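You operate a simulated robot arm through the tools that you are given. There is no shell and no other tool. Be economical: measure what you need, move in short steps, check, and stop when the job is done.

You run a simulated robot arm. Do the job below in one go: nothing can be reset, and whatever is moved stays where it is left.

JOB
Put one of the pins from the top of the square bench in the grey crate there. Put two of the injectors from the top of the middle bench on the top of the long box. Put the hollow stand on the top of the middle bench away on the shelf of the press. Take the brush from the top of the steel stand and put it on the top of the middle bench. Take the oil can on the top of the long bench and put it away on the top of the side table. Take the blue block and leave it on the front ledge of the green engine. Stack the 42 mm brass bush from the top of the small bench on top of the 41 mm brass bush. Put the funnel on the top of the small bench away on the top of the blue tank. Take the socket wrench from the top of the narrow bench and put it on the top of the flat trolley. Take the shim on the top of the narrow bench and put it away on the board on the roller table. Take the green canister from the upper shelf of the green rack and put it on the top of the sump bench. Any order will do. Set down upright: brush, oil can, blue block, canister.

It is judged by the outcome, as a careful person would: the job done as asked, and still so three seconds after it is handed in. It fails if anything else is knocked over, pushed out of place, dropped, spilled or broken.

ROBOT AND FRAMES
A 6-joint arm with a two-finger gripper on a trunk, on a base that drives. Base frame: it is fixed to the floor where the robot stands at the start and does not move with it; the origin is under the middle of the robot, x ahead of it, y to its left, z up; the surface under the hand at the start is at about z = 0.88. Lengths are in m, angles in rad, forces in N, time in s.
With the tool pointing down near the work surface it reaches from about 0.44 to 0.84 m from the robot's upright axis, wherever it stands. Its first joint turns from -2.897 to 2.897 rad. Places, roughly: blue block (6x5x9 cm) [11.5, 2.4, 0.9]; board on the roller table [9.4, 5.2, 0.9]; brass bush [7.25, -2.5, 1]; brush (4x2x15 cm) [13.7, -2.4, 0.8]; canister [15, 11.25, 1]; crate [0.5, 0.25, 1]; front ledge of the green engine (32x17 cm) [13.34, -2.14, 0.78]; funnel (13x10x8 cm) [7.2, -2.6, 0.9]; hollow stand (13x13x6 cm) [11.8, -4.1, 0.9]; injector [13.5, -4, 1]; oil can [13.25, 2, 1]; pin (3x3x8 cm) [0.6, -0.1, 0.9]; shelf of the press [10.1, 6.7, 0.8]; shim [9.25, -9.5, 0.75]; socket wrench [9, -9.25, 0.75]; top of the blue tank [4.8, -3.7, 0.7]; top of the flat trolley [12.9, -7.3, 0.7]; top of the long box [12.3, -1.5, 0.6]; top of the middle bench [12.3, -3.8, 0.9]; top of the side table [14.8, -2.8, 0.7]; top of the sump bench [10.1, 11.3, 0.8]. Payload 1.66 kg.
The tool frame sits at the grasp point between the pads (the TCP): z along the fingers, y along the line on which they close. The tips reach 0.016 m beyond it. Largest opening 0.111 m; the body of the gripper starts 0.104 m behind the TCP.
Orientation is that of the tool frame in the base frame, as [roll, pitch, yaw] about the fixed x, y, z axes, in that order (R = Rz(yaw) Ry(pitch) Rx(roll)). With the fingers straight down and closing along the base's y, the tool's x points along the base's -x, its y along +y and its z along -z.

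CONTROLS
- The arm moves only by the tool step_arm. Its argument "plan" is a list of rows, each an object of numbers (a shift or turn left out is 0, a gripper value left out holds the last): "ax", "ay", "az": the turn, a rotation vector about the tool's x, y, z in rad; "dx", "dy", "dz": the shift along the tool's x, y, z in cm; "hand": the finger opening in cm, from 0 to 11.1. In form: [{"ax": .., "ay": .., "az": .., "dx": .., "dy": .., "dz": .., "hand": ..}, ...]. A call has 1 to 8 rows; each row shifts and turns the commanded pose from where the row before left it, along the tool's axes as they then stand. Each row takes 0.2 s and may step no farther than 0.05 m and 0.15 rad from the row before; otherwise, or with a gripper value out of range, the whole call is refused. Where a pose cannot be reached the arm comes as near as it can. A force on the tool above 40 N (or 10 N above the force at the start of the call, whichever is more), or a blocked arm, ends the call early, and 0.2 s more pass. Each finger halts on what it meets, pressing with about 22 N; the grip force reading is that of the motor and also rises with nothing between the fingers. The clock runs only during rows and for 0.2 s after the last one: add rows that do not move to give the fingers time. It gives the time, the measured TCP pose, the force on the tool (base axes), the opening and the grip force at its end, in the units of the frame above (readings bear some noise), with the torque about the TCP (base axes, N m) and any sound that the robot's microphone picked up.
- Cameras (640 x 400 px; columns grow to the right, rows downward): "scene" is now at [0.0508, 0.1705, 1.6224]; the picture's right is [-0.27, -0.96, 0.00], its down [-0.75, 0.21, -0.63] and it looks along [0.61, -0.17, -0.78] (base axes); focal length 296 px, centre (320, 200). "wrist" rides on the gripper at [0.07, 0.014, -0.143] in the tool frame; the picture's right is [-0.19, 0.98, 0.00], its down [-0.87, -0.17, -0.47] and it looks along [-0.46, -0.09, 0.88] (tool axes); focal length 230 px, centre (320, 200). There is no depth. A picture from a camera that has moved, and an enlarged one, comes with that camera's place and axes in the base frame and with its lens.
- capture(camera): a new picture of that camera. It takes no simulated time.
- move_column(by): slides the trunk up (or, below 0, down) by that many m; the arm and the scene camera ride with it, the base frame stays. It gives what a move gives, with no picture.
- base_move(legs): drives the robot by 1 to 6 legs, each [ahead, left, turn to the left] in m, m and rad, along the robot's own axes; the way and the turn of a leg run together, so that a leg with both is an arc; at most 1.5 m and 3.142 rad a leg. The arm and the cameras ride along, it lands a little off, and it stops where it bumps. It gives what a move gives.
- head_to(pan, tilt): turns the head with the scene camera to pan (to the left, within 2.094 rad either way) and tilt (down, from -0.506 to 1.204), counted from straight ahead of the robot. It gives what a move gives.
- enlarge(camera, box): a new picture of the part [left, top, right, bottom] of that camera's present view, enlarged. It takes no simulated time.
- close_job(): hands the job in; it is judged then, once.

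Work in short steps. Places have to be worked out from the pictures, the camera data and where the tool is seen: move nearer, look again, correct. Check each grasp and each placing, and mend what went wrong. You have 567 turns and 360 pictures in all, those below and enlarged ones among them. Open the gripper and draw the arm clear of the work before you hand the job in, unless the task says otherwise; then end with one line.

The tools are called after "Request:" by a JSON object that holds its "fn" and its "kwargs". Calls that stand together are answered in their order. step_arm: Moves the arm, as the interface text tells. Its arguments: {"type":"object","properties":{"plan":{"type":"array","items":{"type":"object","properties":{"ax":{"type":"number"},"ay":{"type":"number"},"az":{"type":"number"},"dx":{"type":"number"},"dy":{"type":"number"},"dz":{"type":"number"},"hand":{"type":"number"}}}}},"required":["plan"]} The other tools are called the same way: move_column (by) slides the trunk up or down; base_move (legs) drives the base; head_to (pan, tilt) turns the head that bears the scene camera; capture (camera) takes a picture; enlarge (camera, box) takes an enlarged picture of a part of a camera's view; close_job () hands the job in.

At the start:

```text
t: 0.0
eef_pos: [0.4755, 0.1968, 1.1659]
tool_rot: [-3.141, 0.001, 3.141]
wrist_force: [0.4, 1.1, -0.1]
torque: [0.01, -0.01, -0.01]
gripper_width: 0.1112
finger_force: 0.0
trunk travel left (down, up): [-0.225, 0.365]
robot x, y, heading: [-0.0055, -0.003, 0.001]
head pan, tilt: [-0.271, 0.89]
```

scene: 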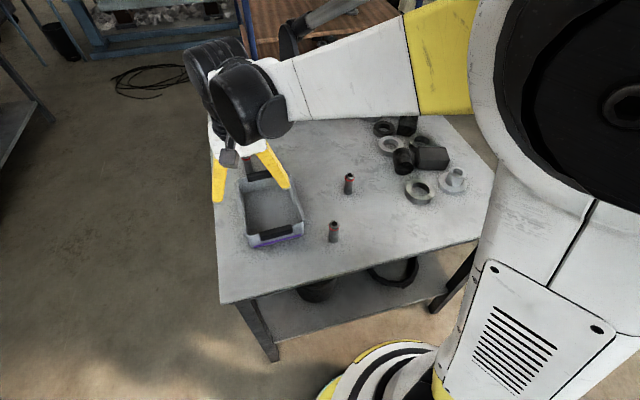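
wrist: 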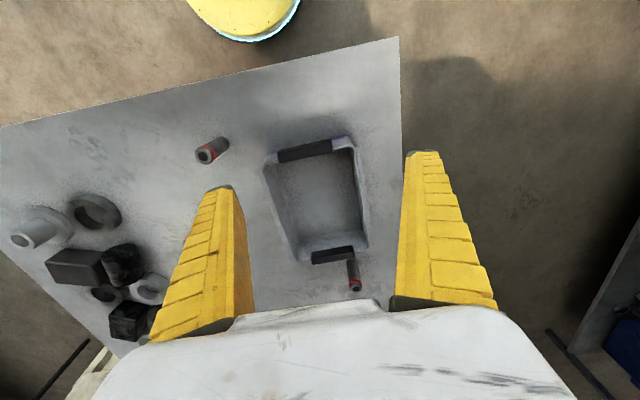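

The picture puts the nearest pin at about (0.475, 0.012) and the crate centre near (0.64, 0.16). I move the tool above the pin at a safe height and look.

Request:
{"fn": "step_arm", "kwargs": {"plan": [{"dy": -4.6}, {"dy": -4.6}, {"dy": -4.6}, {"dy": -4.6}, {"dz": 4.5}, {"dz": 4.5}]}}

Request:
{"fn": "capture", "kwargs": {"camera": "wrist"}}

Request:
{"fn": "capture", "kwargs": {"camera": "scene"}}

```text
t: 1.4
eef_pos: [0.4768, 0.0131, 1.0761]
tool_rot: [-3.14, 0.001, 3.141]
wrist_force: [-0.2, -0.2, -0.3]
torque: [0.01, -0.02, 0.01]
gripper_width: 0.1104
finger_force: 0.1
trunk travel left (down, up): [-0.225, 0.365]
robot x, y, heading: [0.001, -0.0008, 0.003]
head pan, tilt: [-0.271, 0.89]
```

```text
357 pictures are left
camera wrist: at [0.4072, 0.026, 1.2189], right [0.19, 0.98, 0.0], down [0.87, -0.17, 0.47], along [0.46, -0.09, -0.88], focal length 230 px, centre (320, 200)
```

wrist: 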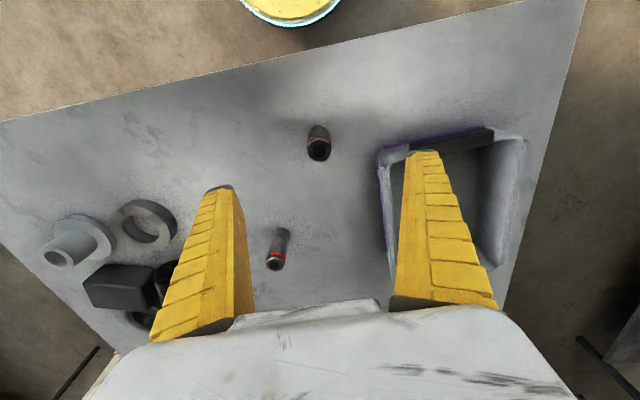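

```text
356 pictures are left
camera scene: at [0.0516, 0.1705, 1.6224], right [-0.27, -0.96, 0.0], down [-0.75, 0.21, -0.63], along [0.61, -0.17, -0.78], focal length 296 px, centre (320, 200)
```

scene: 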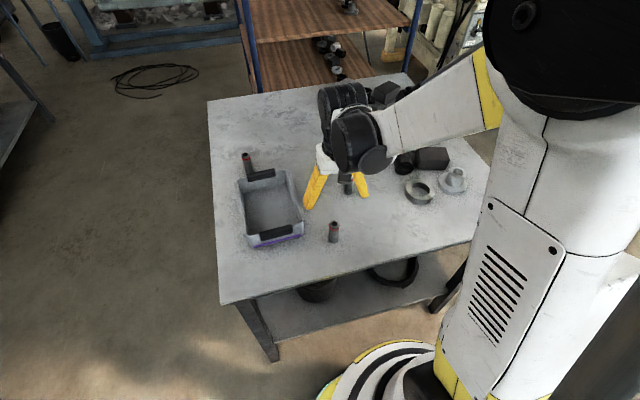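

The pin lies directly under the tool. I narrow the fingers a little to stay clear of the crate, go down and grip.

Request:
{"fn": "step_arm", "kwargs": {"plan": [{"hand": 6.5}, {"dz": 4.9}, {"dz": 4.9}, {"dz": 4.6}, {"hand": 0}, {}, {}, {}]}}

Request:
{"fn": "capture", "kwargs": {"camera": "wrist"}}

```text
t: 3.2
eef_pos: [0.4762, 0.0149, 0.9319]
tool_rot: [-3.141, 0.0, -3.141]
wrist_force: [-0.8, 0.3, 0.2]
torque: [0.03, 0.05, 0.03]
gripper_width: 0.0203
finger_force: 22.3
trunk travel left (down, up): [-0.225, 0.365]
robot x, y, heading: [0.0005, -0.0016, -0.004]
head pan, tilt: [-0.271, 0.89]
```

```text
355 pictures are left
camera wrist: at [0.4063, 0.0269, 1.0738], right [0.19, 0.98, 0.0], down [0.87, -0.17, 0.47], along [0.46, -0.09, -0.88], focal length 230 px, centre (320, 200)
```

wrist: 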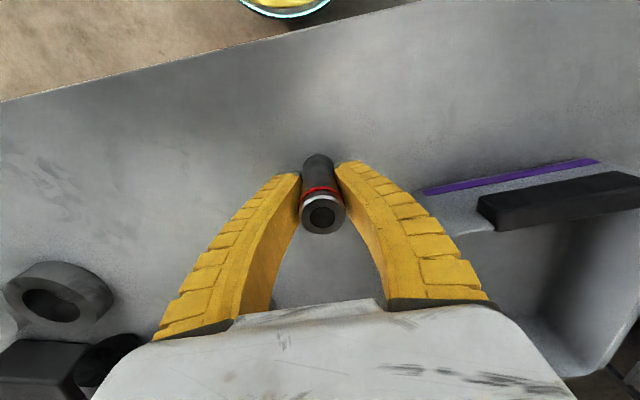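

The pin is held at 2.0 cm. From the rim corners I put the crate centre at about (0.627, 0.17), so I lift and carry the pin there.

Request:
{"fn": "step_arm", "kwargs": {"plan": [{"dz": -4.5}, {"dz": -4.5}, {"dz": -4.5}, {"dx": -3.7, "dy": 3.0}, {"dx": -3.7, "dy": 3.0}, {"dx": -3.7, "dy": 3.0}, {"dx": -3.8, "dy": 3.2}, {"dy": 3.2}]}}

Request:
{"fn": "capture", "kwargs": {"camera": "wrist"}}

Request:
{"fn": "capture", "kwargs": {"camera": "scene"}}

```text
t: 5.0
eef_pos: [0.6244, 0.1685, 1.0653]
tool_rot: [3.141, -0.001, -3.141]
wrist_force: [-0.3, 0.7, -1.9]
torque: [-0.01, 0.02, -0.02]
gripper_width: 0.0198
finger_force: 21.5
trunk travel left (down, up): [-0.225, 0.365]
robot x, y, heading: [0.0005, -0.001, -0.003]
head pan, tilt: [-0.271, 0.89]
```

```text
354 pictures are left
camera wrist: at [0.5566, 0.181, 1.2081], right [0.19, 0.98, 0.0], down [0.87, -0.17, 0.47], along [0.46, -0.09, -0.88], focal length 230 px, centre (320, 200)
```

wrist: 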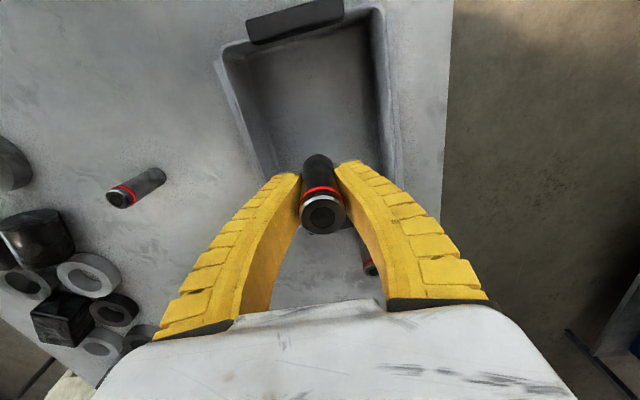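

```text
353 pictures are left
camera scene: at [0.0505, 0.1713, 1.6224], right [-0.27, -0.96, 0.0], down [-0.75, 0.21, -0.63], along [0.61, -0.17, -0.78], focal length 296 px, centre (320, 200)
```

scene: 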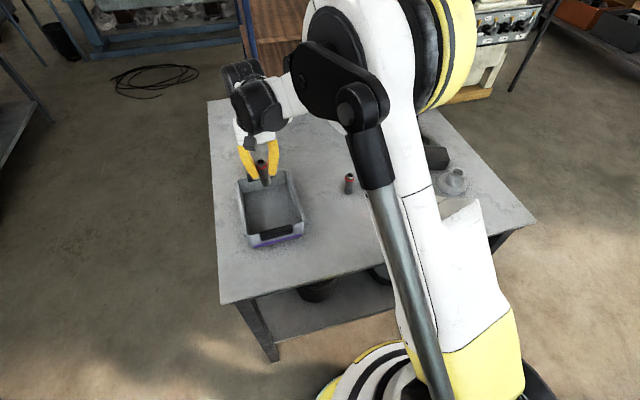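

The pin hangs over the middle of the crate floor. I lower it to just above the floor and let go gently.

Request:
{"fn": "step_arm", "kwargs": {"plan": [{"dz": 4.0}, {"dz": 4.0}, {"dz": 3.0}, {"dz": 1.0}]}}

Request:
{"fn": "capture", "kwargs": {"camera": "wrist"}}

```text
t: 6.0
eef_pos: [0.6248, 0.1688, 0.9451]
tool_rot: [-3.141, 0.0, 3.141]
wrist_force: [-0.6, 0.2, -2.5]
torque: [0.02, 0.0, 0.04]
gripper_width: 0.02
finger_force: 22.0
trunk travel left (down, up): [-0.225, 0.365]
robot x, y, heading: [0.0001, 0.002, 0.0]
head pan, tilt: [-0.271, 0.89]
```

```text
352 pictures are left
camera wrist: at [0.5562, 0.181, 1.088], right [0.19, 0.98, 0.0], down [0.87, -0.17, 0.47], along [0.46, -0.09, -0.88], focal length 230 px, centre (320, 200)
```

wrist: 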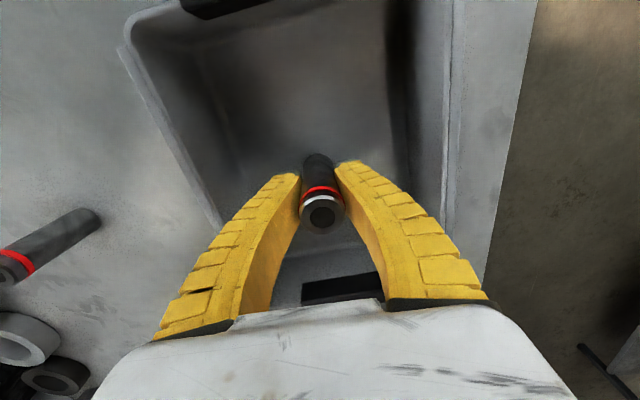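

No contact is felt yet. I go down in small steps and watch the force.

Request:
{"fn": "step_arm", "kwargs": {"plan": [{"dz": 0.3}, {"dz": 0.3}]}}

```text
t: 6.6
eef_pos: [0.6263, 0.1673, 0.9403]
tool_rot: [3.141, 0.001, -3.141]
wrist_force: [-0.6, 0.3, -2.4]
torque: [-0.04, -0.01, 0.0]
gripper_width: 0.0198
finger_force: 22.4
trunk travel left (down, up): [-0.225, 0.365]
robot x, y, heading: [-0.0001, -0.001, 0.002]
head pan, tilt: [-0.271, 0.89]
```

Still hanging, so I go down a little more.

Request:
{"fn": "step_arm", "kwargs": {"plan": [{"dz": 0.2}, {"dz": 0.2}]}}

```text
t: 7.2
eef_pos: [0.6256, 0.1673, 0.9355]
tool_rot: [3.141, 0.0, 3.141]
wrist_force: [-1.2, 1.1, -1.7]
torque: [0.02, -0.01, -0.01]
gripper_width: 0.0199
finger_force: 21.8
trunk travel left (down, up): [-0.225, 0.365]
robot x, y, heading: [0.001, 0.0041, 0.003]
head pan, tilt: [-0.271, 0.89]
```

Now about at crate-floor height. I open partly, rise straight up and check.

Request:
{"fn": "step_arm", "kwargs": {"plan": [{"dz": 0.1, "hand": 5.0}, {}, {"dz": -4.5}, {"dz": -4.5}, {"dz": -4.5}, {"dz": -4.5}]}}

Request:
{"fn": "capture", "kwargs": {"camera": "wrist"}}

```text
t: 8.6
eef_pos: [0.6226, 0.1674, 1.1177]
tool_rot: [-3.141, 0.0, -3.141]
wrist_force: [-0.7, 0.2, 0.6]
torque: [0.0, -0.01, 0.02]
gripper_width: 0.0524
finger_force: 0.9
trunk travel left (down, up): [-0.225, 0.365]
robot x, y, heading: [-0.0057, -0.001, -0.003]
head pan, tilt: [-0.271, 0.89]
```

```text
351 pictures are left
camera wrist: at [0.5537, 0.1815, 1.2607], right [0.19, 0.98, 0.0], down [0.87, -0.17, 0.47], along [0.46, -0.09, -0.88], focal length 230 px, centre (320, 200)
```

wrist: 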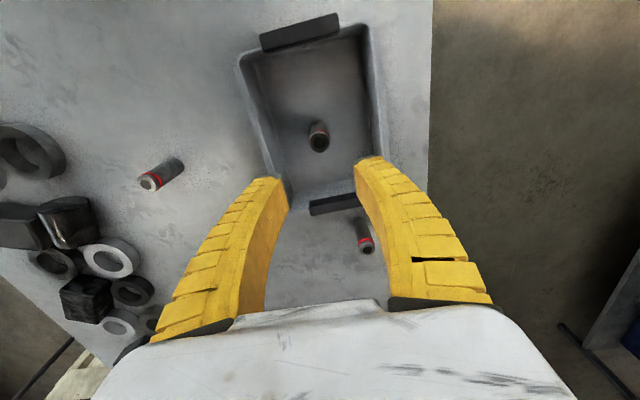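

The pin stands in the crate. I raise and pull in the arm, then look around to plan the drive.

Request:
{"fn": "step_arm", "kwargs": {"plan": [{"dz": -4.5}, {"dz": -4.5}, {"dx": 4.3, "dy": -4, "dz": 0}, {"dx": 4.3, "dy": -4}, {"dx": 4.3, "dy": -4}, {"dx": 3.5, "dy": -4}]}}

Request:
{"fn": "head_to", "kwargs": {"pan": -0.4, "tilt": 0.25}}

Request:
{"fn": "capture", "kwargs": {"camera": "scene"}}

Request:
{"fn": "head_to", "kwargs": {"pan": 0.7, "tilt": 0.25}}

Request:
{"fn": "capture", "kwargs": {"camera": "scene"}}

Request:
{"fn": "head_to", "kwargs": {"pan": -1.4, "tilt": 0.25}}

Request:
{"fn": "capture", "kwargs": {"camera": "scene"}}

```text
refused: row 3 steps farther than a row can; nothing moved
```

```text
t: 9.6
eef_pos: [0.6237, 0.168, 1.1163]
tool_rot: [-3.141, -0.001, -3.141]
wrist_force: [0.2, 0.1, 0.1]
torque: [0.01, 0.02, -0.02]
gripper_width: 0.0524
finger_force: 1.6
trunk travel left (down, up): [-0.225, 0.365]
robot x, y, heading: [0.0025, -0.0008, 0.001]
head pan, tilt: [-0.4, 0.25]
```

```text
350 pictures are left
camera scene: at [0.0635, 0.1545, 1.6786], right [-0.39, -0.92, 0.0], down [-0.23, 0.1, -0.97], along [0.89, -0.38, -0.25], focal length 296 px, centre (320, 200)
```

scene: 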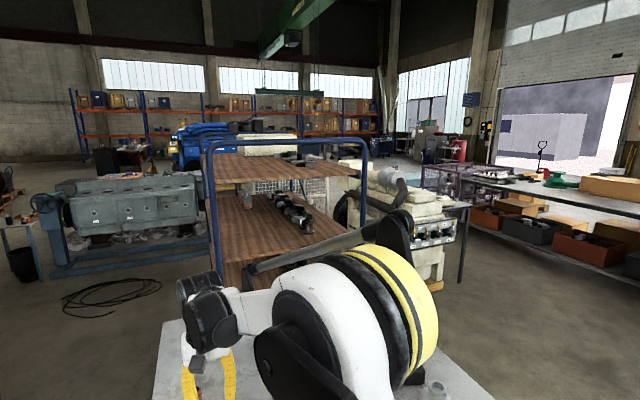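

```text
t: 11.0
eef_pos: [0.6231, 0.1679, 1.1182]
tool_rot: [-3.14, -0.001, -3.141]
wrist_force: [-0.6, 0.4, 0.8]
torque: [0.03, 0.04, -0.01]
gripper_width: 0.0523
finger_force: 1.8
trunk travel left (down, up): [-0.225, 0.365]
robot x, y, heading: [0.0013, -0.0017, -0.001]
head pan, tilt: [0.7, 0.25]
```

```text
349 pictures are left
camera scene: at [0.049, 0.2509, 1.6787], right [0.64, -0.77, 0.0], down [-0.19, -0.16, -0.97], along [0.74, 0.62, -0.25], focal length 296 px, centre (320, 200)
```

scene: 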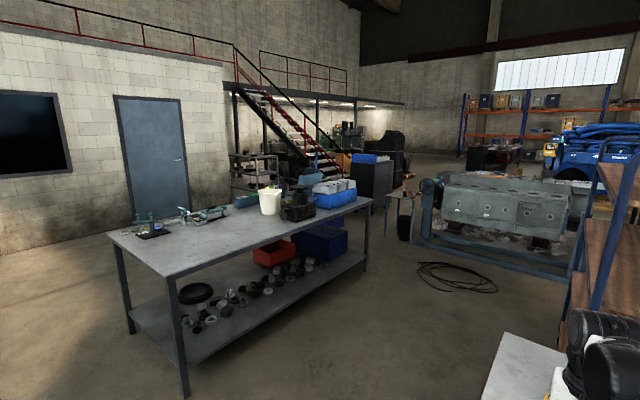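

```text
t: 13.0
eef_pos: [0.6241, 0.1674, 1.1177]
tool_rot: [3.141, 0.0, 3.141]
wrist_force: [-0.7, -0.3, 0.5]
torque: [0.0, -0.01, 0.01]
gripper_width: 0.0522
finger_force: 1.7
trunk travel left (down, up): [-0.225, 0.365]
robot x, y, heading: [0.0016, -0.0012, -0.006]
head pan, tilt: [-1.4, 0.25]
```

```text
348 pictures are left
camera scene: at [-0.0065, 0.0988, 1.6787], right [-0.99, -0.17, 0.0], down [-0.04, 0.24, -0.97], along [0.17, -0.95, -0.25], focal length 296 px, centre (320, 200)
```

scene: 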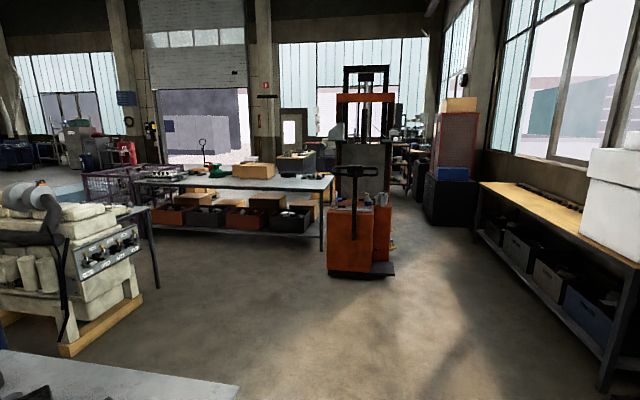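

The route is cluttered. I retract the arm in legal steps and raise the trunk for a higher view.

Request:
{"fn": "step_arm", "kwargs": {"plan": [{"dx": 4.3, "dz": -1}, {"dx": 4.3, "dz": -1}, {"dx": 4.3, "dz": -1}, {"dx": 3.5, "dz": -1}]}}

Request:
{"fn": "move_column", "kwargs": {"by": 0.36}}

Request:
{"fn": "head_to", "kwargs": {"pan": -0.1, "tilt": 0.35}}

Request:
{"fn": "capture", "kwargs": {"camera": "scene"}}

Request:
{"fn": "head_to", "kwargs": {"pan": -0.9, "tilt": 0.35}}

Request:
{"fn": "capture", "kwargs": {"camera": "scene"}}

```text
t: 14.0
eef_pos: [0.4587, 0.1688, 1.1576]
tool_rot: [3.141, -0.001, -3.141]
wrist_force: [-0.2, 0.2, 0.0]
torque: [-0.01, 0.0, -0.01]
gripper_width: 0.0523
finger_force: 1.6
trunk travel left (down, up): [-0.225, 0.365]
robot x, y, heading: [-0.0013, 0.0012, 0.003]
head pan, tilt: [-1.4, 0.25]
```

```text
t: 17.5
eef_pos: [0.4604, 0.1685, 1.5165]
tool_rot: [-3.14, 0.001, -3.14]
wrist_force: [0.8, 0.2, -0.5]
torque: [-0.03, 0.0, -0.01]
gripper_width: 0.0521
finger_force: 1.1
trunk travel left (down, up): [-0.585, 0.005]
robot x, y, heading: [-0.0036, 0.0015, -0.001]
head pan, tilt: [-1.4, 0.25]
```

```text
t: 18.9
eef_pos: [0.4599, 0.1702, 1.5177]
tool_rot: [-3.141, 0.0, -3.141]
wrist_force: [-0.2, 0.7, 0.0]
torque: [-0.02, -0.01, 0.01]
gripper_width: 0.0524
finger_force: 1.2
trunk travel left (down, up): [-0.585, 0.005]
robot x, y, heading: [0.0034, 0.0004, 0.0]
head pan, tilt: [-0.099, 0.351]
```

```text
347 pictures are left
camera scene: at [0.0701, 0.1815, 2.0292], right [-0.1, -0.99, 0.0], down [-0.34, 0.03, -0.94], along [0.93, -0.09, -0.34], focal length 296 px, centre (320, 200)
```

scene: 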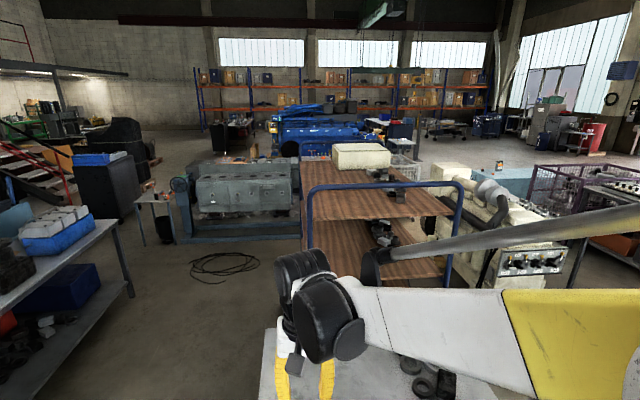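

```text
t: 20.1
eef_pos: [0.4609, 0.17, 1.5169]
tool_rot: [-3.141, 0.001, 3.141]
wrist_force: [-0.5, -0.1, 0.2]
torque: [0.0, 0.0, -0.03]
gripper_width: 0.0523
finger_force: 1.8
trunk travel left (down, up): [-0.585, 0.005]
robot x, y, heading: [-0.0012, 0.0009, 0.001]
head pan, tilt: [-0.901, 0.351]
```

```text
346 pictures are left
camera scene: at [0.0354, 0.1179, 2.0292], right [-0.78, -0.62, 0.0], down [-0.21, 0.27, -0.94], along [0.58, -0.74, -0.34], focal length 296 px, centre (320, 200)
```

scene: 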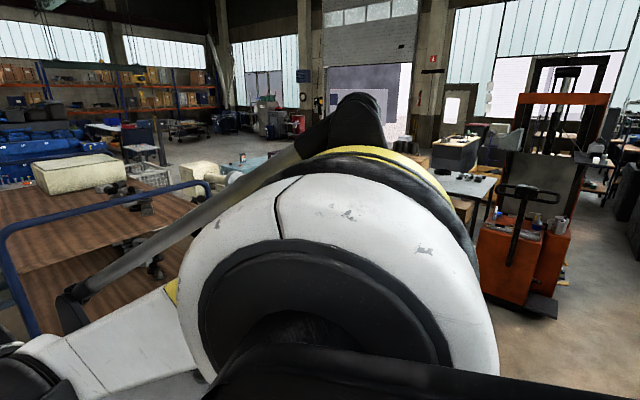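

The higher view shows the small bench beyond the wooden cart, and the blue tank to its right. The way on the left looks open, between the long table and the square bench at y ≈ 1.1, so I drive there and look.

Request:
{"fn": "base_move", "kwargs": {"legs": [[0, 1.1, 0], [1.5, 0, 0], [0.4, 0, 0]]}}

Request:
{"fn": "head_to", "kwargs": {"pan": 0.35, "tilt": 0.45}}

Request:
{"fn": "capture", "kwargs": {"camera": "scene"}}

Request:
{"fn": "head_to", "kwargs": {"pan": -0.7, "tilt": 0.45}}

Request:
{"fn": "capture", "kwargs": {"camera": "scene"}}

```text
t: 34.8
eef_pos: [2.3615, 1.3052, 1.5164]
tool_rot: [3.142, -0.001, -3.12]
wrist_force: [0.2, 0.5, -0.1]
torque: [0.0, -0.02, 0.03]
gripper_width: 0.0523
finger_force: 1.7
trunk travel left (down, up): [-0.585, 0.005]
robot x, y, heading: [1.905, 1.1246, 0.022]
head pan, tilt: [-0.901, 0.351]
```

```text
t: 36.2
eef_pos: [2.3623, 1.3033, 1.5165]
tool_rot: [-3.142, 0.0, -3.12]
wrist_force: [-0.5, 0.1, 0.6]
torque: [0.02, 0.02, 0.01]
gripper_width: 0.0519
finger_force: 1.7
trunk travel left (down, up): [-0.585, 0.005]
robot x, y, heading: [1.9059, 1.1285, 0.024]
head pan, tilt: [0.351, 0.45]
```

```text
345 pictures are left
camera scene: at [1.9638, 1.3489, 2.0201], right [0.36, -0.93, 0.0], down [-0.41, -0.16, -0.9], along [0.84, 0.33, -0.44], focal length 296 px, centre (320, 200)
```

scene: 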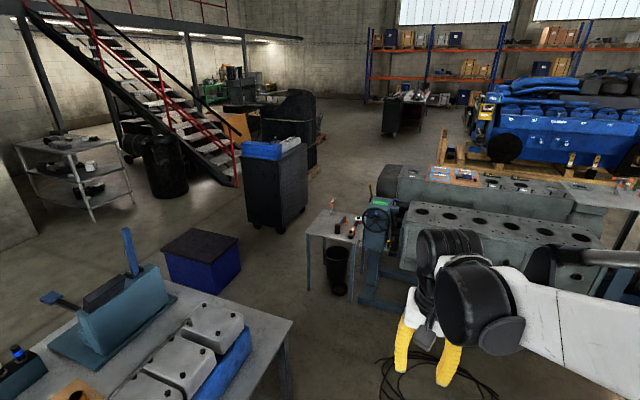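

```text
t: 37.5
eef_pos: [2.3621, 1.3034, 1.5167]
tool_rot: [3.141, 0.0, -3.118]
wrist_force: [-1.0, -0.3, -0.2]
torque: [-0.02, 0.0, 0.01]
gripper_width: 0.0524
finger_force: 2.0
trunk travel left (down, up): [-0.585, 0.005]
robot x, y, heading: [1.9033, 1.125, 0.022]
head pan, tilt: [-0.7, 0.45]
```

```text
344 pictures are left
camera scene: at [1.95, 1.258, 2.02], right [-0.63, -0.78, 0.0], down [-0.34, 0.27, -0.9], along [0.7, -0.56, -0.44], focal length 296 px, centre (320, 200)
```

scene: 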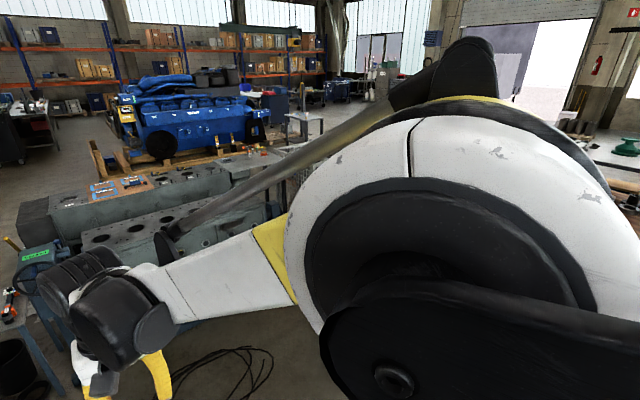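

The arm hides the right side. I turn the robot right in this open spot and look past the arm, to check the gap between the cart and the grey engine.

Request:
{"fn": "base_move", "kwargs": {"legs": [[0.5, -0.1, 0], [0, 0, -1.1]]}}

Request:
{"fn": "head_to", "kwargs": {"pan": 0.35, "tilt": 0.5}}

Request:
{"fn": "capture", "kwargs": {"camera": "scene"}}

```text
t: 43.3
eef_pos: [2.7653, 0.6988, 1.5171]
tool_rot: [3.141, 0.0, 2.038]
wrist_force: [-0.1, 0.2, 0.0]
torque: [0.0, 0.01, -0.02]
gripper_width: 0.0522
finger_force: 1.0
trunk travel left (down, up): [-0.585, 0.005]
robot x, y, heading: [2.4075, 1.0335, -1.106]
head pan, tilt: [-0.7, 0.45]
```

```text
t: 44.6
eef_pos: [2.7664, 0.6985, 1.5176]
tool_rot: [3.141, 0.001, 2.038]
wrist_force: [0.0, -0.3, 0.5]
torque: [0.04, -0.02, 0.0]
gripper_width: 0.0522
finger_force: 1.5
trunk travel left (down, up): [-0.585, 0.005]
robot x, y, heading: [2.4078, 1.0335, -1.102]
head pan, tilt: [0.351, 0.499]
```

```text
343 pictures are left
camera scene: at [2.6313, 1.0745, 2.0156], right [-0.68, -0.73, 0.0], down [-0.35, 0.33, -0.88], along [0.64, -0.6, -0.48], focal length 296 px, centre (320, 200)
```

scene: 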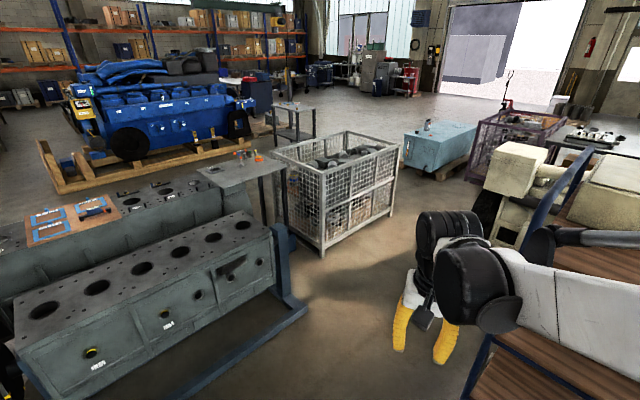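

There is a wide gap between the grey engine and the cart, then a lane past the wire cage to the blue tank and small bench. I drive into it in short legs.

Request:
{"fn": "base_move", "kwargs": {"legs": [[0.694, 0.4235, 0], [0.626, 0.021, 0], [0.7, 0, 0]]}}

Request:
{"fn": "capture", "kwargs": {"camera": "scene"}}

```text
t: 55.5
eef_pos: [4.0718, -0.8851, 1.5173]
tool_rot: [-3.141, 0.0, 2.045]
wrist_force: [-0.2, 0.2, -0.1]
torque: [-0.01, -0.04, -0.03]
gripper_width: 0.052
finger_force: 1.6
trunk travel left (down, up): [-0.585, 0.005]
robot x, y, heading: [3.7095, -0.5552, -1.098]
head pan, tilt: [0.351, 0.499]
```

```text
342 pictures are left
camera scene: at [3.9354, -0.5094, 2.0156], right [-0.68, -0.74, 0.0], down [-0.35, 0.32, -0.88], along [0.65, -0.59, -0.48], focal length 296 px, centre (320, 200)
```

scene: 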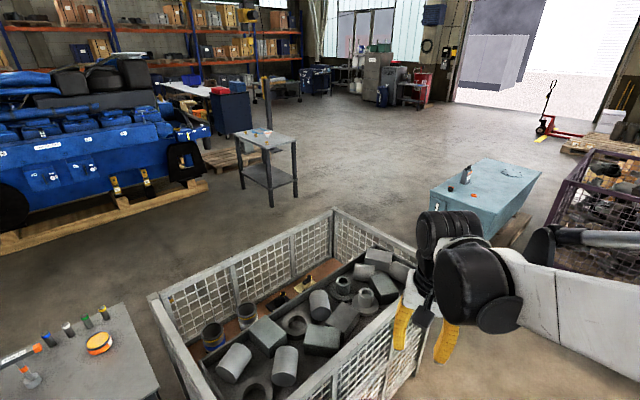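

The lane is clear: the tank covers x 4.5–5.1, y −3.1 to −4.4, and the small bench about x 7.0–7.8, y −2.3 to −2.85. I drive past the cage toward the small bench.

Request:
{"fn": "base_move", "kwargs": {"legs": [[0.896, -0.324, 0], [0.924, -0.17, 0], [0.727, 1.2, 0], [0.413, 0.631, 0], [0, 0, 1.098]]}}

Request:
{"fn": "head_to", "kwargs": {"pan": 0, "tilt": 0.7}}

Request:
{"fn": "capture", "kwargs": {"camera": "scene"}}

```text
t: 78.0
eef_pos: [6.7166, -2.3842, 1.5171]
tool_rot: [3.141, 0.001, 3.133]
wrist_force: [-0.2, -0.1, 0.5]
torque: [0.01, 0.01, -0.01]
gripper_width: 0.0521
finger_force: 1.0
trunk travel left (down, up): [-0.585, 0.005]
robot x, y, heading: [6.2561, -2.5496, -0.005]
head pan, tilt: [0.351, 0.499]
```

```text
t: 78.8
eef_pos: [6.7169, -2.384, 1.5164]
tool_rot: [-3.14, 0.0, 3.132]
wrist_force: [0.6, 0.1, 1.0]
torque: [0.01, 0.0, 0.01]
gripper_width: 0.0522
finger_force: 1.4
trunk travel left (down, up): [-0.585, 0.005]
robot x, y, heading: [6.2531, -2.5502, -0.008]
head pan, tilt: [0.0, 0.7]
```

```text
341 pictures are left
camera scene: at [6.3188, -2.3593, 1.9979], right [-0.01, -1.0, 0.0], down [-0.64, 0.0, -0.77], along [0.77, -0.01, -0.64], focal length 296 px, centre (320, 200)
```

scene: 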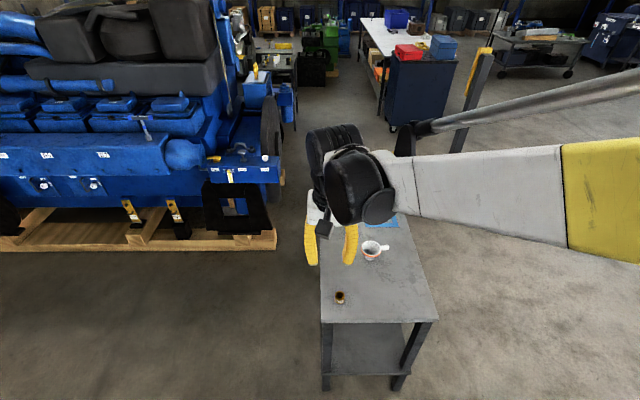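

The bench is just ahead with a bush at its front and the funnel at about (7.25, −2.62). The gripper hides the rest, so I use the wrist camera.

Request:
{"fn": "capture", "kwargs": {"camera": "wrist"}}

Request:
{"fn": "enlarge", "kwargs": {"camera": "scene", "box": [290, 180, 450, 330]}}

```text
340 pictures are left
camera wrist: at [6.6472, -2.3707, 1.6593], right [0.2, 0.98, 0.0], down [0.86, -0.17, 0.47], along [0.46, -0.09, -0.88], focal length 230 px, centre (320, 200)
```

wrist: 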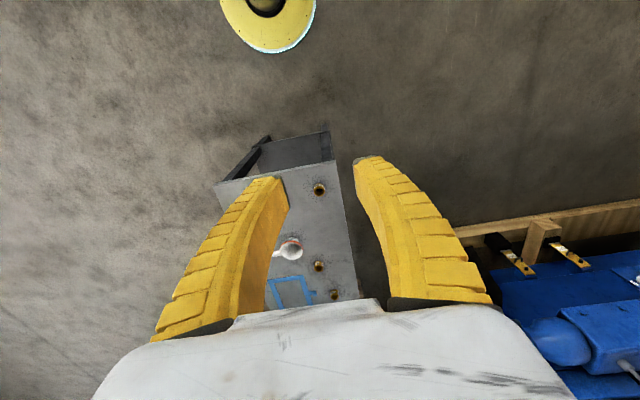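

```text
2.67 times, centred on (370, 255) of scene
camera zoom: at [6.3188, -2.3593, 1.9979], right [-0.01, -1.0, 0.0], down [-0.64, 0.0, -0.77], along [0.77, -0.01, -0.64], focal length 790 px, centre (187, 53)
```

zoom: 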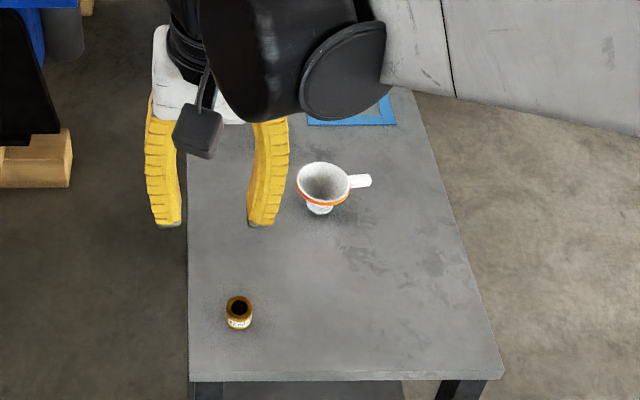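

Three bushes stand on the bench and their sizes must be told apart, perhaps by labels. I drive a bit nearer, lower the trunk and take enlarged pictures.

Request:
{"fn": "base_move", "kwargs": {"legs": [[0.22, 0, 0.008]]}}

Request:
{"fn": "move_column", "kwargs": {"by": -0.36}}

Request:
{"fn": "capture", "kwargs": {"camera": "wrist"}}

Request:
{"fn": "capture", "kwargs": {"camera": "scene"}}

```text
t: 80.5
eef_pos: [6.9315, -2.3836, 1.5177]
tool_rot: [3.141, -0.001, 3.137]
wrist_force: [1.0, 0.5, 0.6]
torque: [-0.01, 0.0, 0.04]
gripper_width: 0.0521
finger_force: 1.5
trunk travel left (down, up): [-0.585, 0.005]
robot x, y, heading: [6.4722, -2.5532, -0.006]
head pan, tilt: [0.0, 0.7]
```

```text
t: 84.0
eef_pos: [6.9322, -2.383, 1.1565]
tool_rot: [3.141, 0.0, 3.137]
wrist_force: [0.5, -0.4, 0.6]
torque: [0.02, -0.02, -0.03]
gripper_width: 0.0521
finger_force: 1.0
trunk travel left (down, up): [-0.225, 0.365]
robot x, y, heading: [6.4708, -2.5519, -0.008]
head pan, tilt: [0.0, 0.7]
```

```text
338 pictures are left
camera wrist: at [6.8637, -2.3701, 1.2994], right [0.19, 0.98, 0.0], down [0.86, -0.17, 0.47], along [0.46, -0.09, -0.88], focal length 230 px, centre (320, 200)
```

wrist: 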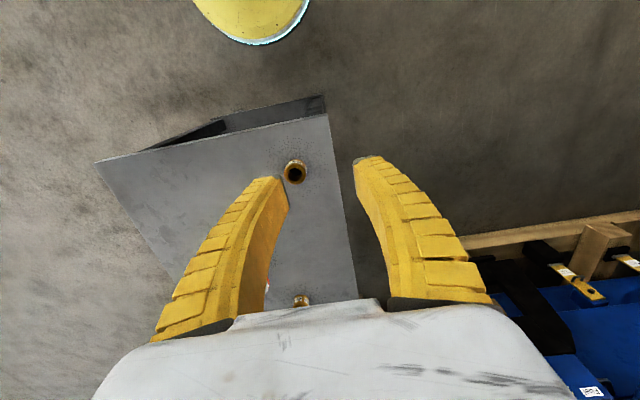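

```text
337 pictures are left
camera scene: at [6.5353, -2.3604, 1.6379], right [0.0, -1.0, 0.0], down [-0.64, 0.0, -0.76], along [0.76, 0.0, -0.64], focal length 296 px, centre (320, 200)
```

scene: 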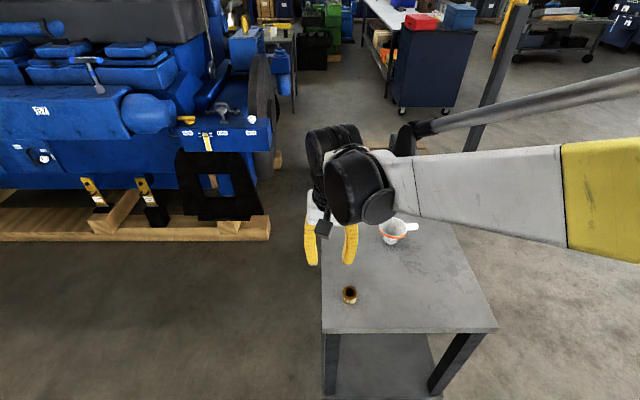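

I swing the gripper aside to the left to uncover the bench and zoom in.

Request:
{"fn": "step_arm", "kwargs": {"plan": [{"dy": 4.8}, {"dy": 4.8}, {"dy": 4.8}, {"dy": 4.8}]}}

Request:
{"fn": "enlarge", "kwargs": {"camera": "scene", "box": [300, 180, 460, 340]}}

```text
t: 85.0
eef_pos: [6.9367, -2.1904, 1.1555]
tool_rot: [-3.141, 0.001, 3.137]
wrist_force: [0.6, 0.3, 0.0]
torque: [-0.03, 0.0, -0.02]
gripper_width: 0.0519
finger_force: 1.7
trunk travel left (down, up): [-0.225, 0.365]
robot x, y, heading: [6.4727, -2.5495, -0.001]
head pan, tilt: [0.0, 0.7]
```

```text
2.50 times, centred on (380, 260) of scene
camera zoom: at [6.5355, -2.3591, 1.6377], right [0.0, -1.0, 0.0], down [-0.64, 0.0, -0.76], along [0.76, 0.0, -0.64], focal length 741 px, centre (170, 50)
```

zoom: 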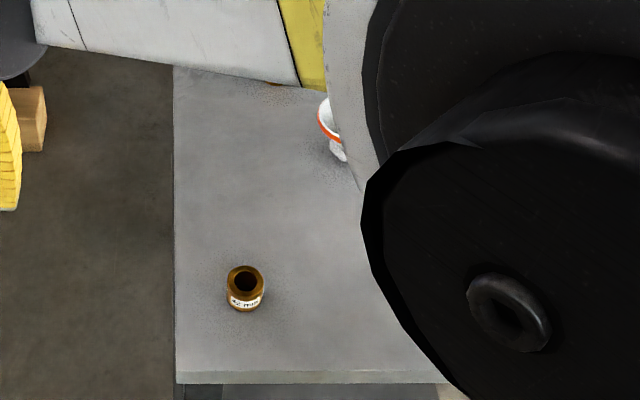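

The bush carries a size label, so I zoom in on it.

Request:
{"fn": "enlarge", "kwargs": {"camera": "scene", "box": [350, 280, 374, 310]}}

Request:
{"fn": "capture", "kwargs": {"camera": "wrist"}}

```text
13.33 times, centred on (362, 295) of scene
camera zoom: at [6.5355, -2.3591, 1.6377], right [0.0, -1.0, 0.0], down [-0.64, 0.0, -0.76], along [0.76, 0.0, -0.64], focal length 3952 px, centre (-240, -1067)
```

zoom: 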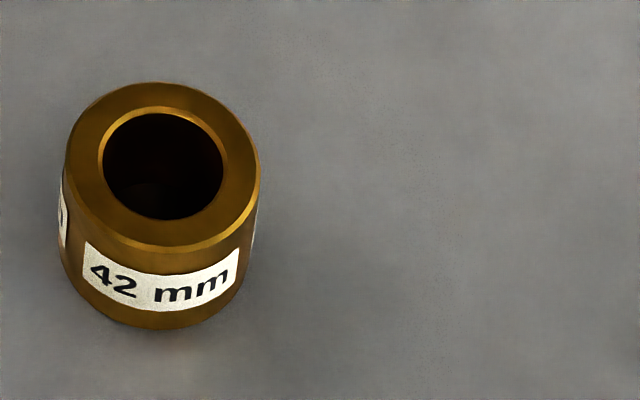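

```text
334 pictures are left
camera wrist: at [6.8671, -2.1761, 1.2988], right [0.19, 0.98, 0.0], down [0.86, -0.17, 0.47], along [0.46, -0.09, -0.88], focal length 230 px, centre (320, 200)
```

wrist: 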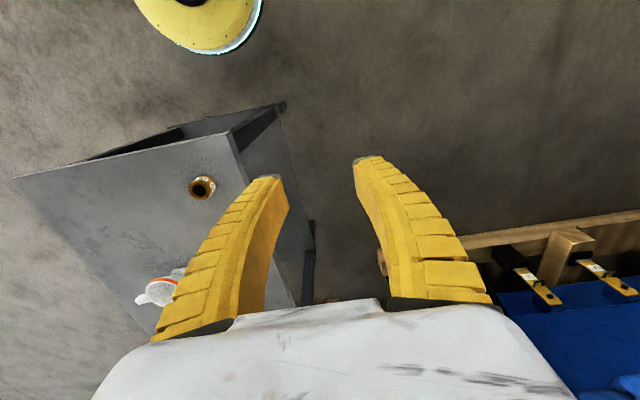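

The front bush is the 42 mm one. To read the two far bushes at about (7.34, −2.51) and (7.52, −2.47), I move the gripper to the right side.

Request:
{"fn": "step_arm", "kwargs": {"plan": [{"dy": -4.9}, {"dy": -4.9}, {"dy": -4.9}, {"dy": -4.9}, {"dy": -4.9}, {"dy": -4.9}, {"dy": -4.9}, {"dy": -4.9}]}}

Request:
{"fn": "step_arm", "kwargs": {"plan": [{"dy": -4.9}, {"dy": -4.9}, {"dy": -4.9}, {"dy": -4.9}]}}

Request:
{"fn": "capture", "kwargs": {"camera": "scene"}}

```text
t: 86.8
eef_pos: [6.9328, -2.5835, 1.1568]
tool_rot: [-3.141, 0.001, 3.139]
wrist_force: [-0.7, 0.3, 0.1]
torque: [0.02, -0.01, -0.03]
gripper_width: 0.0521
finger_force: 2.0
trunk travel left (down, up): [-0.225, 0.365]
robot x, y, heading: [6.4752, -2.5516, -0.002]
head pan, tilt: [0.0, 0.7]
```

```text
t: 87.8
eef_pos: [6.9337, -2.7793, 1.1566]
tool_rot: [3.141, 0.0, 3.137]
wrist_force: [-0.4, -1.0, 0.2]
torque: [0.03, 0.01, -0.02]
gripper_width: 0.0523
finger_force: 1.3
trunk travel left (down, up): [-0.225, 0.365]
robot x, y, heading: [6.4732, -2.5514, -0.004]
head pan, tilt: [0.0, 0.7]
```

```text
333 pictures are left
camera scene: at [6.5357, -2.3616, 1.638], right [0.0, -1.0, 0.0], down [-0.64, 0.0, -0.76], along [0.76, 0.0, -0.64], focal length 296 px, centre (320, 200)
```

scene: 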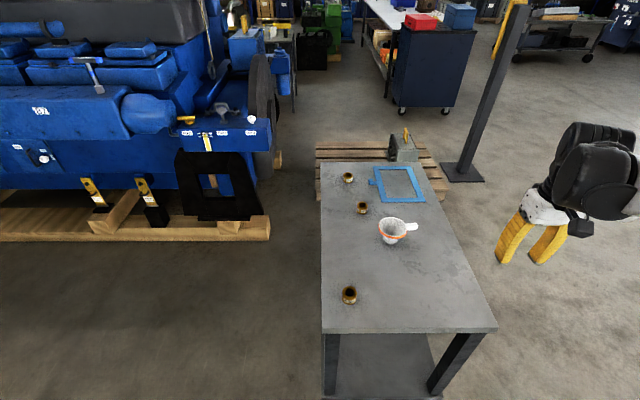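

Now everything on the bench is clear. I zoom in on the two far bushes and the funnel.

Request:
{"fn": "enlarge", "kwargs": {"camera": "scene", "box": [336, 166, 376, 218]}}

Request:
{"fn": "enlarge", "kwargs": {"camera": "scene", "box": [336, 210, 432, 310]}}

```text
7.69 times, centred on (356, 192) of scene
camera zoom: at [6.5357, -2.3616, 1.638], right [0.0, -1.0, 0.0], down [-0.64, 0.0, -0.76], along [0.76, 0.0, -0.64], focal length 2280 px, centre (43, 262)
```

zoom: 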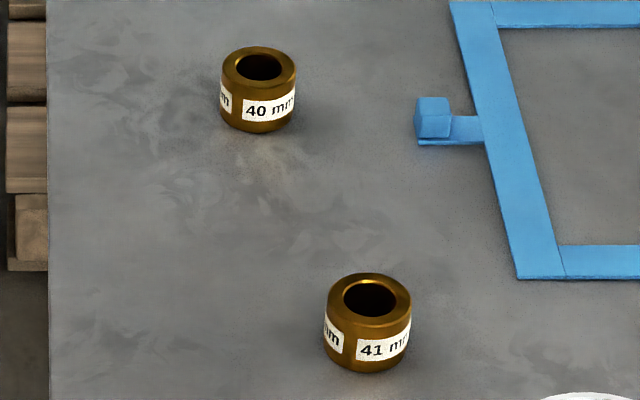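

```text
4.00 times, centred on (384, 260) of scene
camera zoom: at [6.5357, -2.3616, 1.638], right [0.0, -1.0, 0.0], down [-0.64, 0.0, -0.76], along [0.76, 0.0, -0.64], focal length 1186 px, centre (64, -40)
```

zoom: 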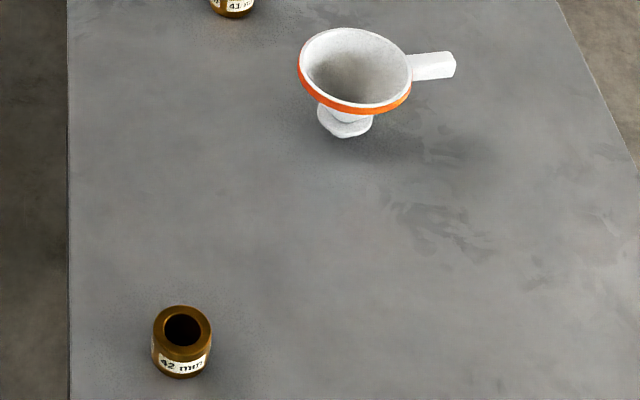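

The 41 mm bush is at about (7.373, −2.52) and the 42 mm at (7.003, −2.447), with the funnel between. From the bench's right side all are within reach, so I drive there and face the bench.

Request:
{"fn": "base_move", "kwargs": {"legs": [[-0.25, -0.85, 0], [0.98, 0, 0], [0, 0, 1.575]]}}

Request:
{"fn": "capture", "kwargs": {"camera": "scene"}}

```text
t: 101.0
eef_pos: [7.4263, -2.9558, 1.1577]
tool_rot: [3.141, -0.001, -1.588]
wrist_force: [0.1, 0.4, 0.6]
torque: [0.0, 0.0, 0.0]
gripper_width: 0.0524
finger_force: 2.2
trunk travel left (down, up): [-0.225, 0.365]
robot x, y, heading: [7.192, -3.4155, 1.556]
head pan, tilt: [0.0, 0.7]
```

```text
330 pictures are left
camera scene: at [7.0015, -3.3444, 1.6378], right [1.0, -0.02, 0.0], down [-0.01, -0.64, -0.76], along [0.01, 0.76, -0.64], focal length 296 px, centre (320, 200)
```

scene: 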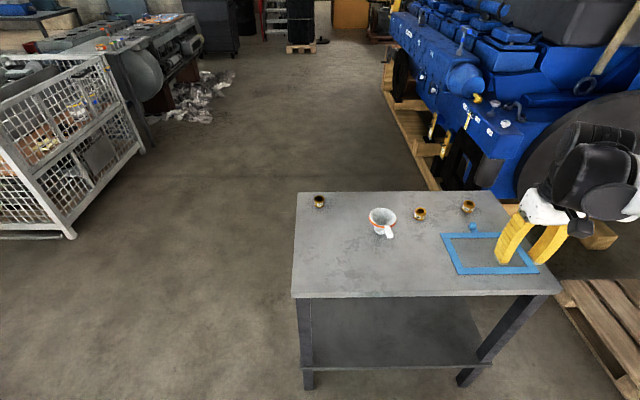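

I close in by 0.18 m and carry the open gripper, still high, over the 42 mm bush.

Request:
{"fn": "base_move", "kwargs": {"legs": [[0.18, 0, 0.014]]}}

Request:
{"fn": "step_arm", "kwargs": {"plan": [{"dx": -3, "dy": 3.9}, {"dx": -3, "dy": 3.9}, {"dx": -3, "dy": 3.9}, {"dx": -3, "dy": 3.9}, {"dx": -3, "dy": 3.9}, {"dx": -3, "dy": 3.9}, {"dx": -3, "dy": 3.9}, {"dx": -3, "dy": 3.9}]}}

```text
t: 102.5
eef_pos: [7.4188, -2.7714, 1.1573]
tool_rot: [3.14, 0.0, -1.571]
wrist_force: [-0.2, -0.1, -0.2]
torque: [-0.03, 0.01, 0.02]
gripper_width: 0.0522
finger_force: 1.6
trunk travel left (down, up): [-0.225, 0.365]
robot x, y, heading: [7.1928, -3.2361, 1.572]
head pan, tilt: [0.0, 0.7]
```

```text
t: 104.3
eef_pos: [7.1066, -2.5283, 1.1548]
tool_rot: [3.142, 0.001, -1.57]
wrist_force: [-1.3, 0.6, 0.3]
torque: [-0.01, -0.02, 0.0]
gripper_width: 0.0521
finger_force: 1.2
trunk travel left (down, up): [-0.225, 0.365]
robot x, y, heading: [7.197, -3.2336, 1.568]
head pan, tilt: [0.0, 0.7]
```

Heading is now exactly 1.57. I go on to (7.003, −2.447), lower to z ≈ 1.03 and check with the wrist camera.

Request:
{"fn": "step_arm", "kwargs": {"plan": [{"dx": -2.7, "dy": 3.5, "hand": 8}, {"dx": -2.7, "dy": 3.5}, {"dx": -2.7, "dy": 3.4}, {"dz": 4.5}, {"dz": 4.5}, {"dz": 3}]}}

Request:
{"fn": "capture", "kwargs": {"camera": "wrist"}}

```text
t: 105.7
eef_pos: [7.002, -2.4502, 1.037]
tool_rot: [-3.141, 0.001, -1.568]
wrist_force: [-1.1, 0.3, 0.3]
torque: [0.0, 0.0, 0.04]
gripper_width: 0.0817
finger_force: 1.1
trunk travel left (down, up): [-0.225, 0.365]
robot x, y, heading: [7.194, -3.2333, 1.569]
head pan, tilt: [0.0, 0.7]
```

```text
329 pictures are left
camera wrist: at [6.9901, -2.5208, 1.1804], right [-0.98, 0.19, 0.0], down [0.17, 0.87, 0.47], along [0.09, 0.46, -0.88], focal length 230 px, centre (320, 200)
```

wrist: 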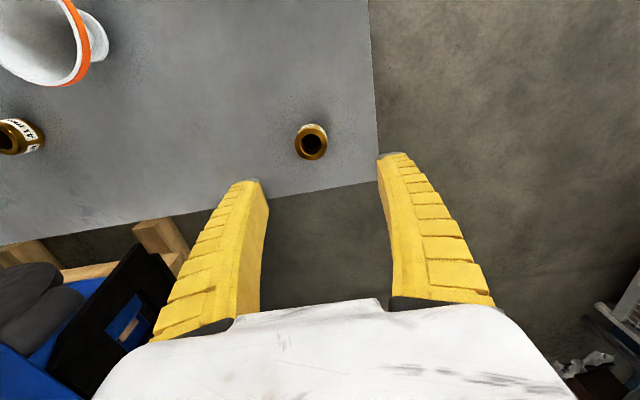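

The bush is really at about (7.013, −2.452). I correct by 1 cm, go down to z ≈ 0.903 and grip.

Request:
{"fn": "step_arm", "kwargs": {"plan": [{"dx": 0.2, "dy": -1.0}, {"dz": 4.5}, {"dz": 4.5}, {"dz": 4.0}]}}

Request:
{"fn": "capture", "kwargs": {"camera": "wrist"}}

```text
t: 106.7
eef_pos: [7.0146, -2.4516, 0.9077]
tool_rot: [-3.141, 0.0, -1.569]
wrist_force: [0.6, -0.2, 0.3]
torque: [0.02, -0.01, -0.01]
gripper_width: 0.0812
finger_force: 0.2
trunk travel left (down, up): [-0.225, 0.365]
robot x, y, heading: [7.1939, -3.2324, 1.568]
head pan, tilt: [0.0, 0.7]
```

```text
328 pictures are left
camera wrist: at [7.0013, -2.5228, 1.0505], right [-0.98, 0.19, 0.0], down [0.17, 0.87, 0.47], along [0.09, 0.46, -0.88], focal length 230 px, centre (320, 200)
```

wrist: 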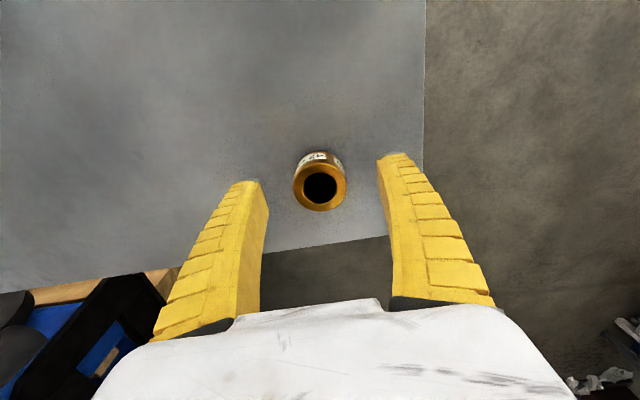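

Well centred. A last 3 mm nudge, then grip.

Request:
{"fn": "step_arm", "kwargs": {"plan": [{"dx": 0.3, "dz": 0.4}, {"hand": 0}, {}, {}, {}]}}

Request:
{"fn": "capture", "kwargs": {"camera": "wrist"}}

```text
t: 107.9
eef_pos: [7.014, -2.4559, 0.9053]
tool_rot: [3.141, 0.0, -1.569]
wrist_force: [-0.8, 7.4, 19.3]
torque: [0.26, 0.06, 0.04]
gripper_width: 0.0307
finger_force: 21.9
trunk travel left (down, up): [-0.225, 0.365]
robot x, y, heading: [7.1952, -3.2317, 1.569]
head pan, tilt: [0.0, 0.7]
```

```text
327 pictures are left
camera wrist: at [7.0008, -2.5265, 1.0475], right [-0.98, 0.19, 0.0], down [0.17, 0.86, 0.47], along [0.09, 0.46, -0.88], focal length 230 px, centre (320, 200)
```

wrist: 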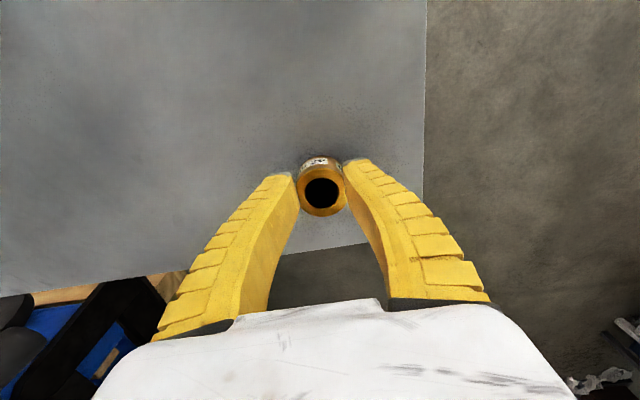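

The bush is gripped, and the fingertips brush the bench. I lift and move toward the 41 mm bush, staying high.

Request:
{"fn": "step_arm", "kwargs": {"plan": [{"dz": -0.5}, {"dz": -4.5}, {"dz": -4.5}, {"dz": -2.5}, {"dy": -4.5, "dx": 0.7}, {"dy": -4.5, "dx": 0.7}, {"dy": -4.5, "dx": 0.7}, {"dy": -4.5, "dx": 0.7}]}}

Request:
{"fn": "step_arm", "kwargs": {"plan": [{"dy": -4.5, "dx": 1.0}, {"dy": -4.5, "dx": 1.0}, {"dy": -4.5, "dx": 1.0}, {}]}}

Request:
{"fn": "capture", "kwargs": {"camera": "wrist"}}

Request:
{"fn": "capture", "kwargs": {"camera": "scene"}}

```text
t: 109.7
eef_pos: [7.1932, -2.4851, 1.0233]
tool_rot: [3.14, 0.0, -1.57]
wrist_force: [-0.2, 0.4, 0.8]
torque: [0.06, 0.07, 0.01]
gripper_width: 0.0
finger_force: 21.7
trunk travel left (down, up): [-0.225, 0.365]
robot x, y, heading: [7.1965, -3.2318, 1.571]
head pan, tilt: [0.0, 0.7]
```

```text
t: 110.7
eef_pos: [7.328, -2.5145, 1.0228]
tool_rot: [-3.141, -0.001, -1.569]
wrist_force: [-0.1, -0.6, 0.4]
torque: [-0.01, -0.01, -0.02]
gripper_width: 0.0001
finger_force: 22.1
trunk travel left (down, up): [-0.225, 0.365]
robot x, y, heading: [7.1925, -3.2335, 1.573]
head pan, tilt: [0.0, 0.7]
```

```text
326 pictures are left
camera wrist: at [7.3142, -2.5841, 1.165], right [-0.98, 0.19, 0.0], down [0.17, 0.87, 0.47], along [0.09, 0.46, -0.88], focal length 230 px, centre (320, 200)
```

wrist: 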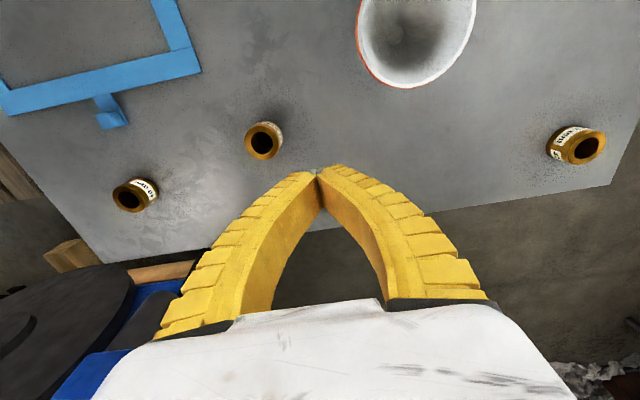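

```text
325 pictures are left
camera scene: at [7.0014, -3.1672, 1.6378], right [1.0, 0.0, 0.0], down [0.0, -0.64, -0.76], along [0.0, 0.76, -0.64], focal length 296 px, centre (320, 200)
```

scene: 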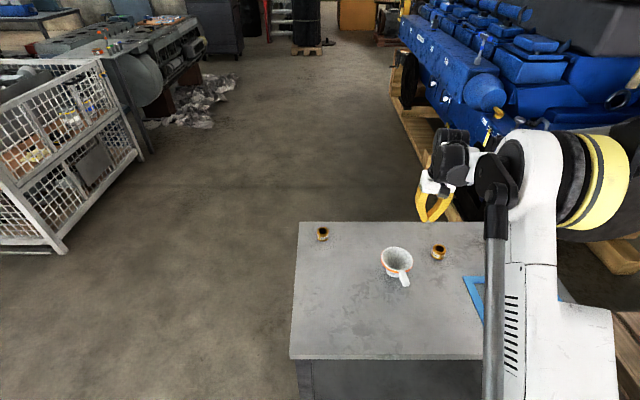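

The fingers are closed on nothing: the bush slipped out and still stands at its place. I enlarge the scene view to measure it better.

Request:
{"fn": "enlarge", "kwargs": {"camera": "scene", "box": [306, 218, 338, 246]}}

Request:
{"fn": "enlarge", "kwargs": {"camera": "scene", "box": [376, 236, 456, 292]}}

```text
14.29 times, centred on (322, 232) of scene
camera zoom: at [7.0014, -3.1672, 1.6378], right [1.0, 0.0, 0.0], down [0.0, -0.64, -0.76], along [0.0, 0.76, -0.64], focal length 4234 px, centre (291, -257)
```

zoom: 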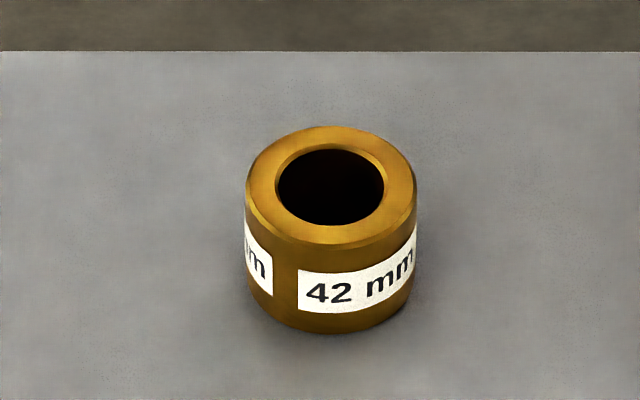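

```text
7.14 times, centred on (416, 264) of scene
camera zoom: at [7.0014, -3.1672, 1.6378], right [1.0, 0.0, 0.0], down [0.0, -0.64, -0.76], along [0.0, 0.76, -0.64], focal length 2117 px, centre (-366, -257)
```

zoom: 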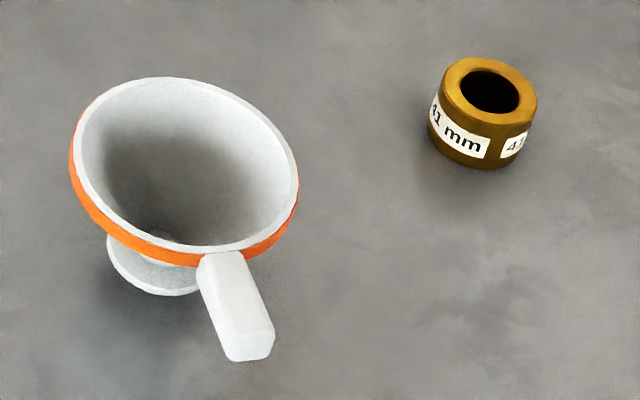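

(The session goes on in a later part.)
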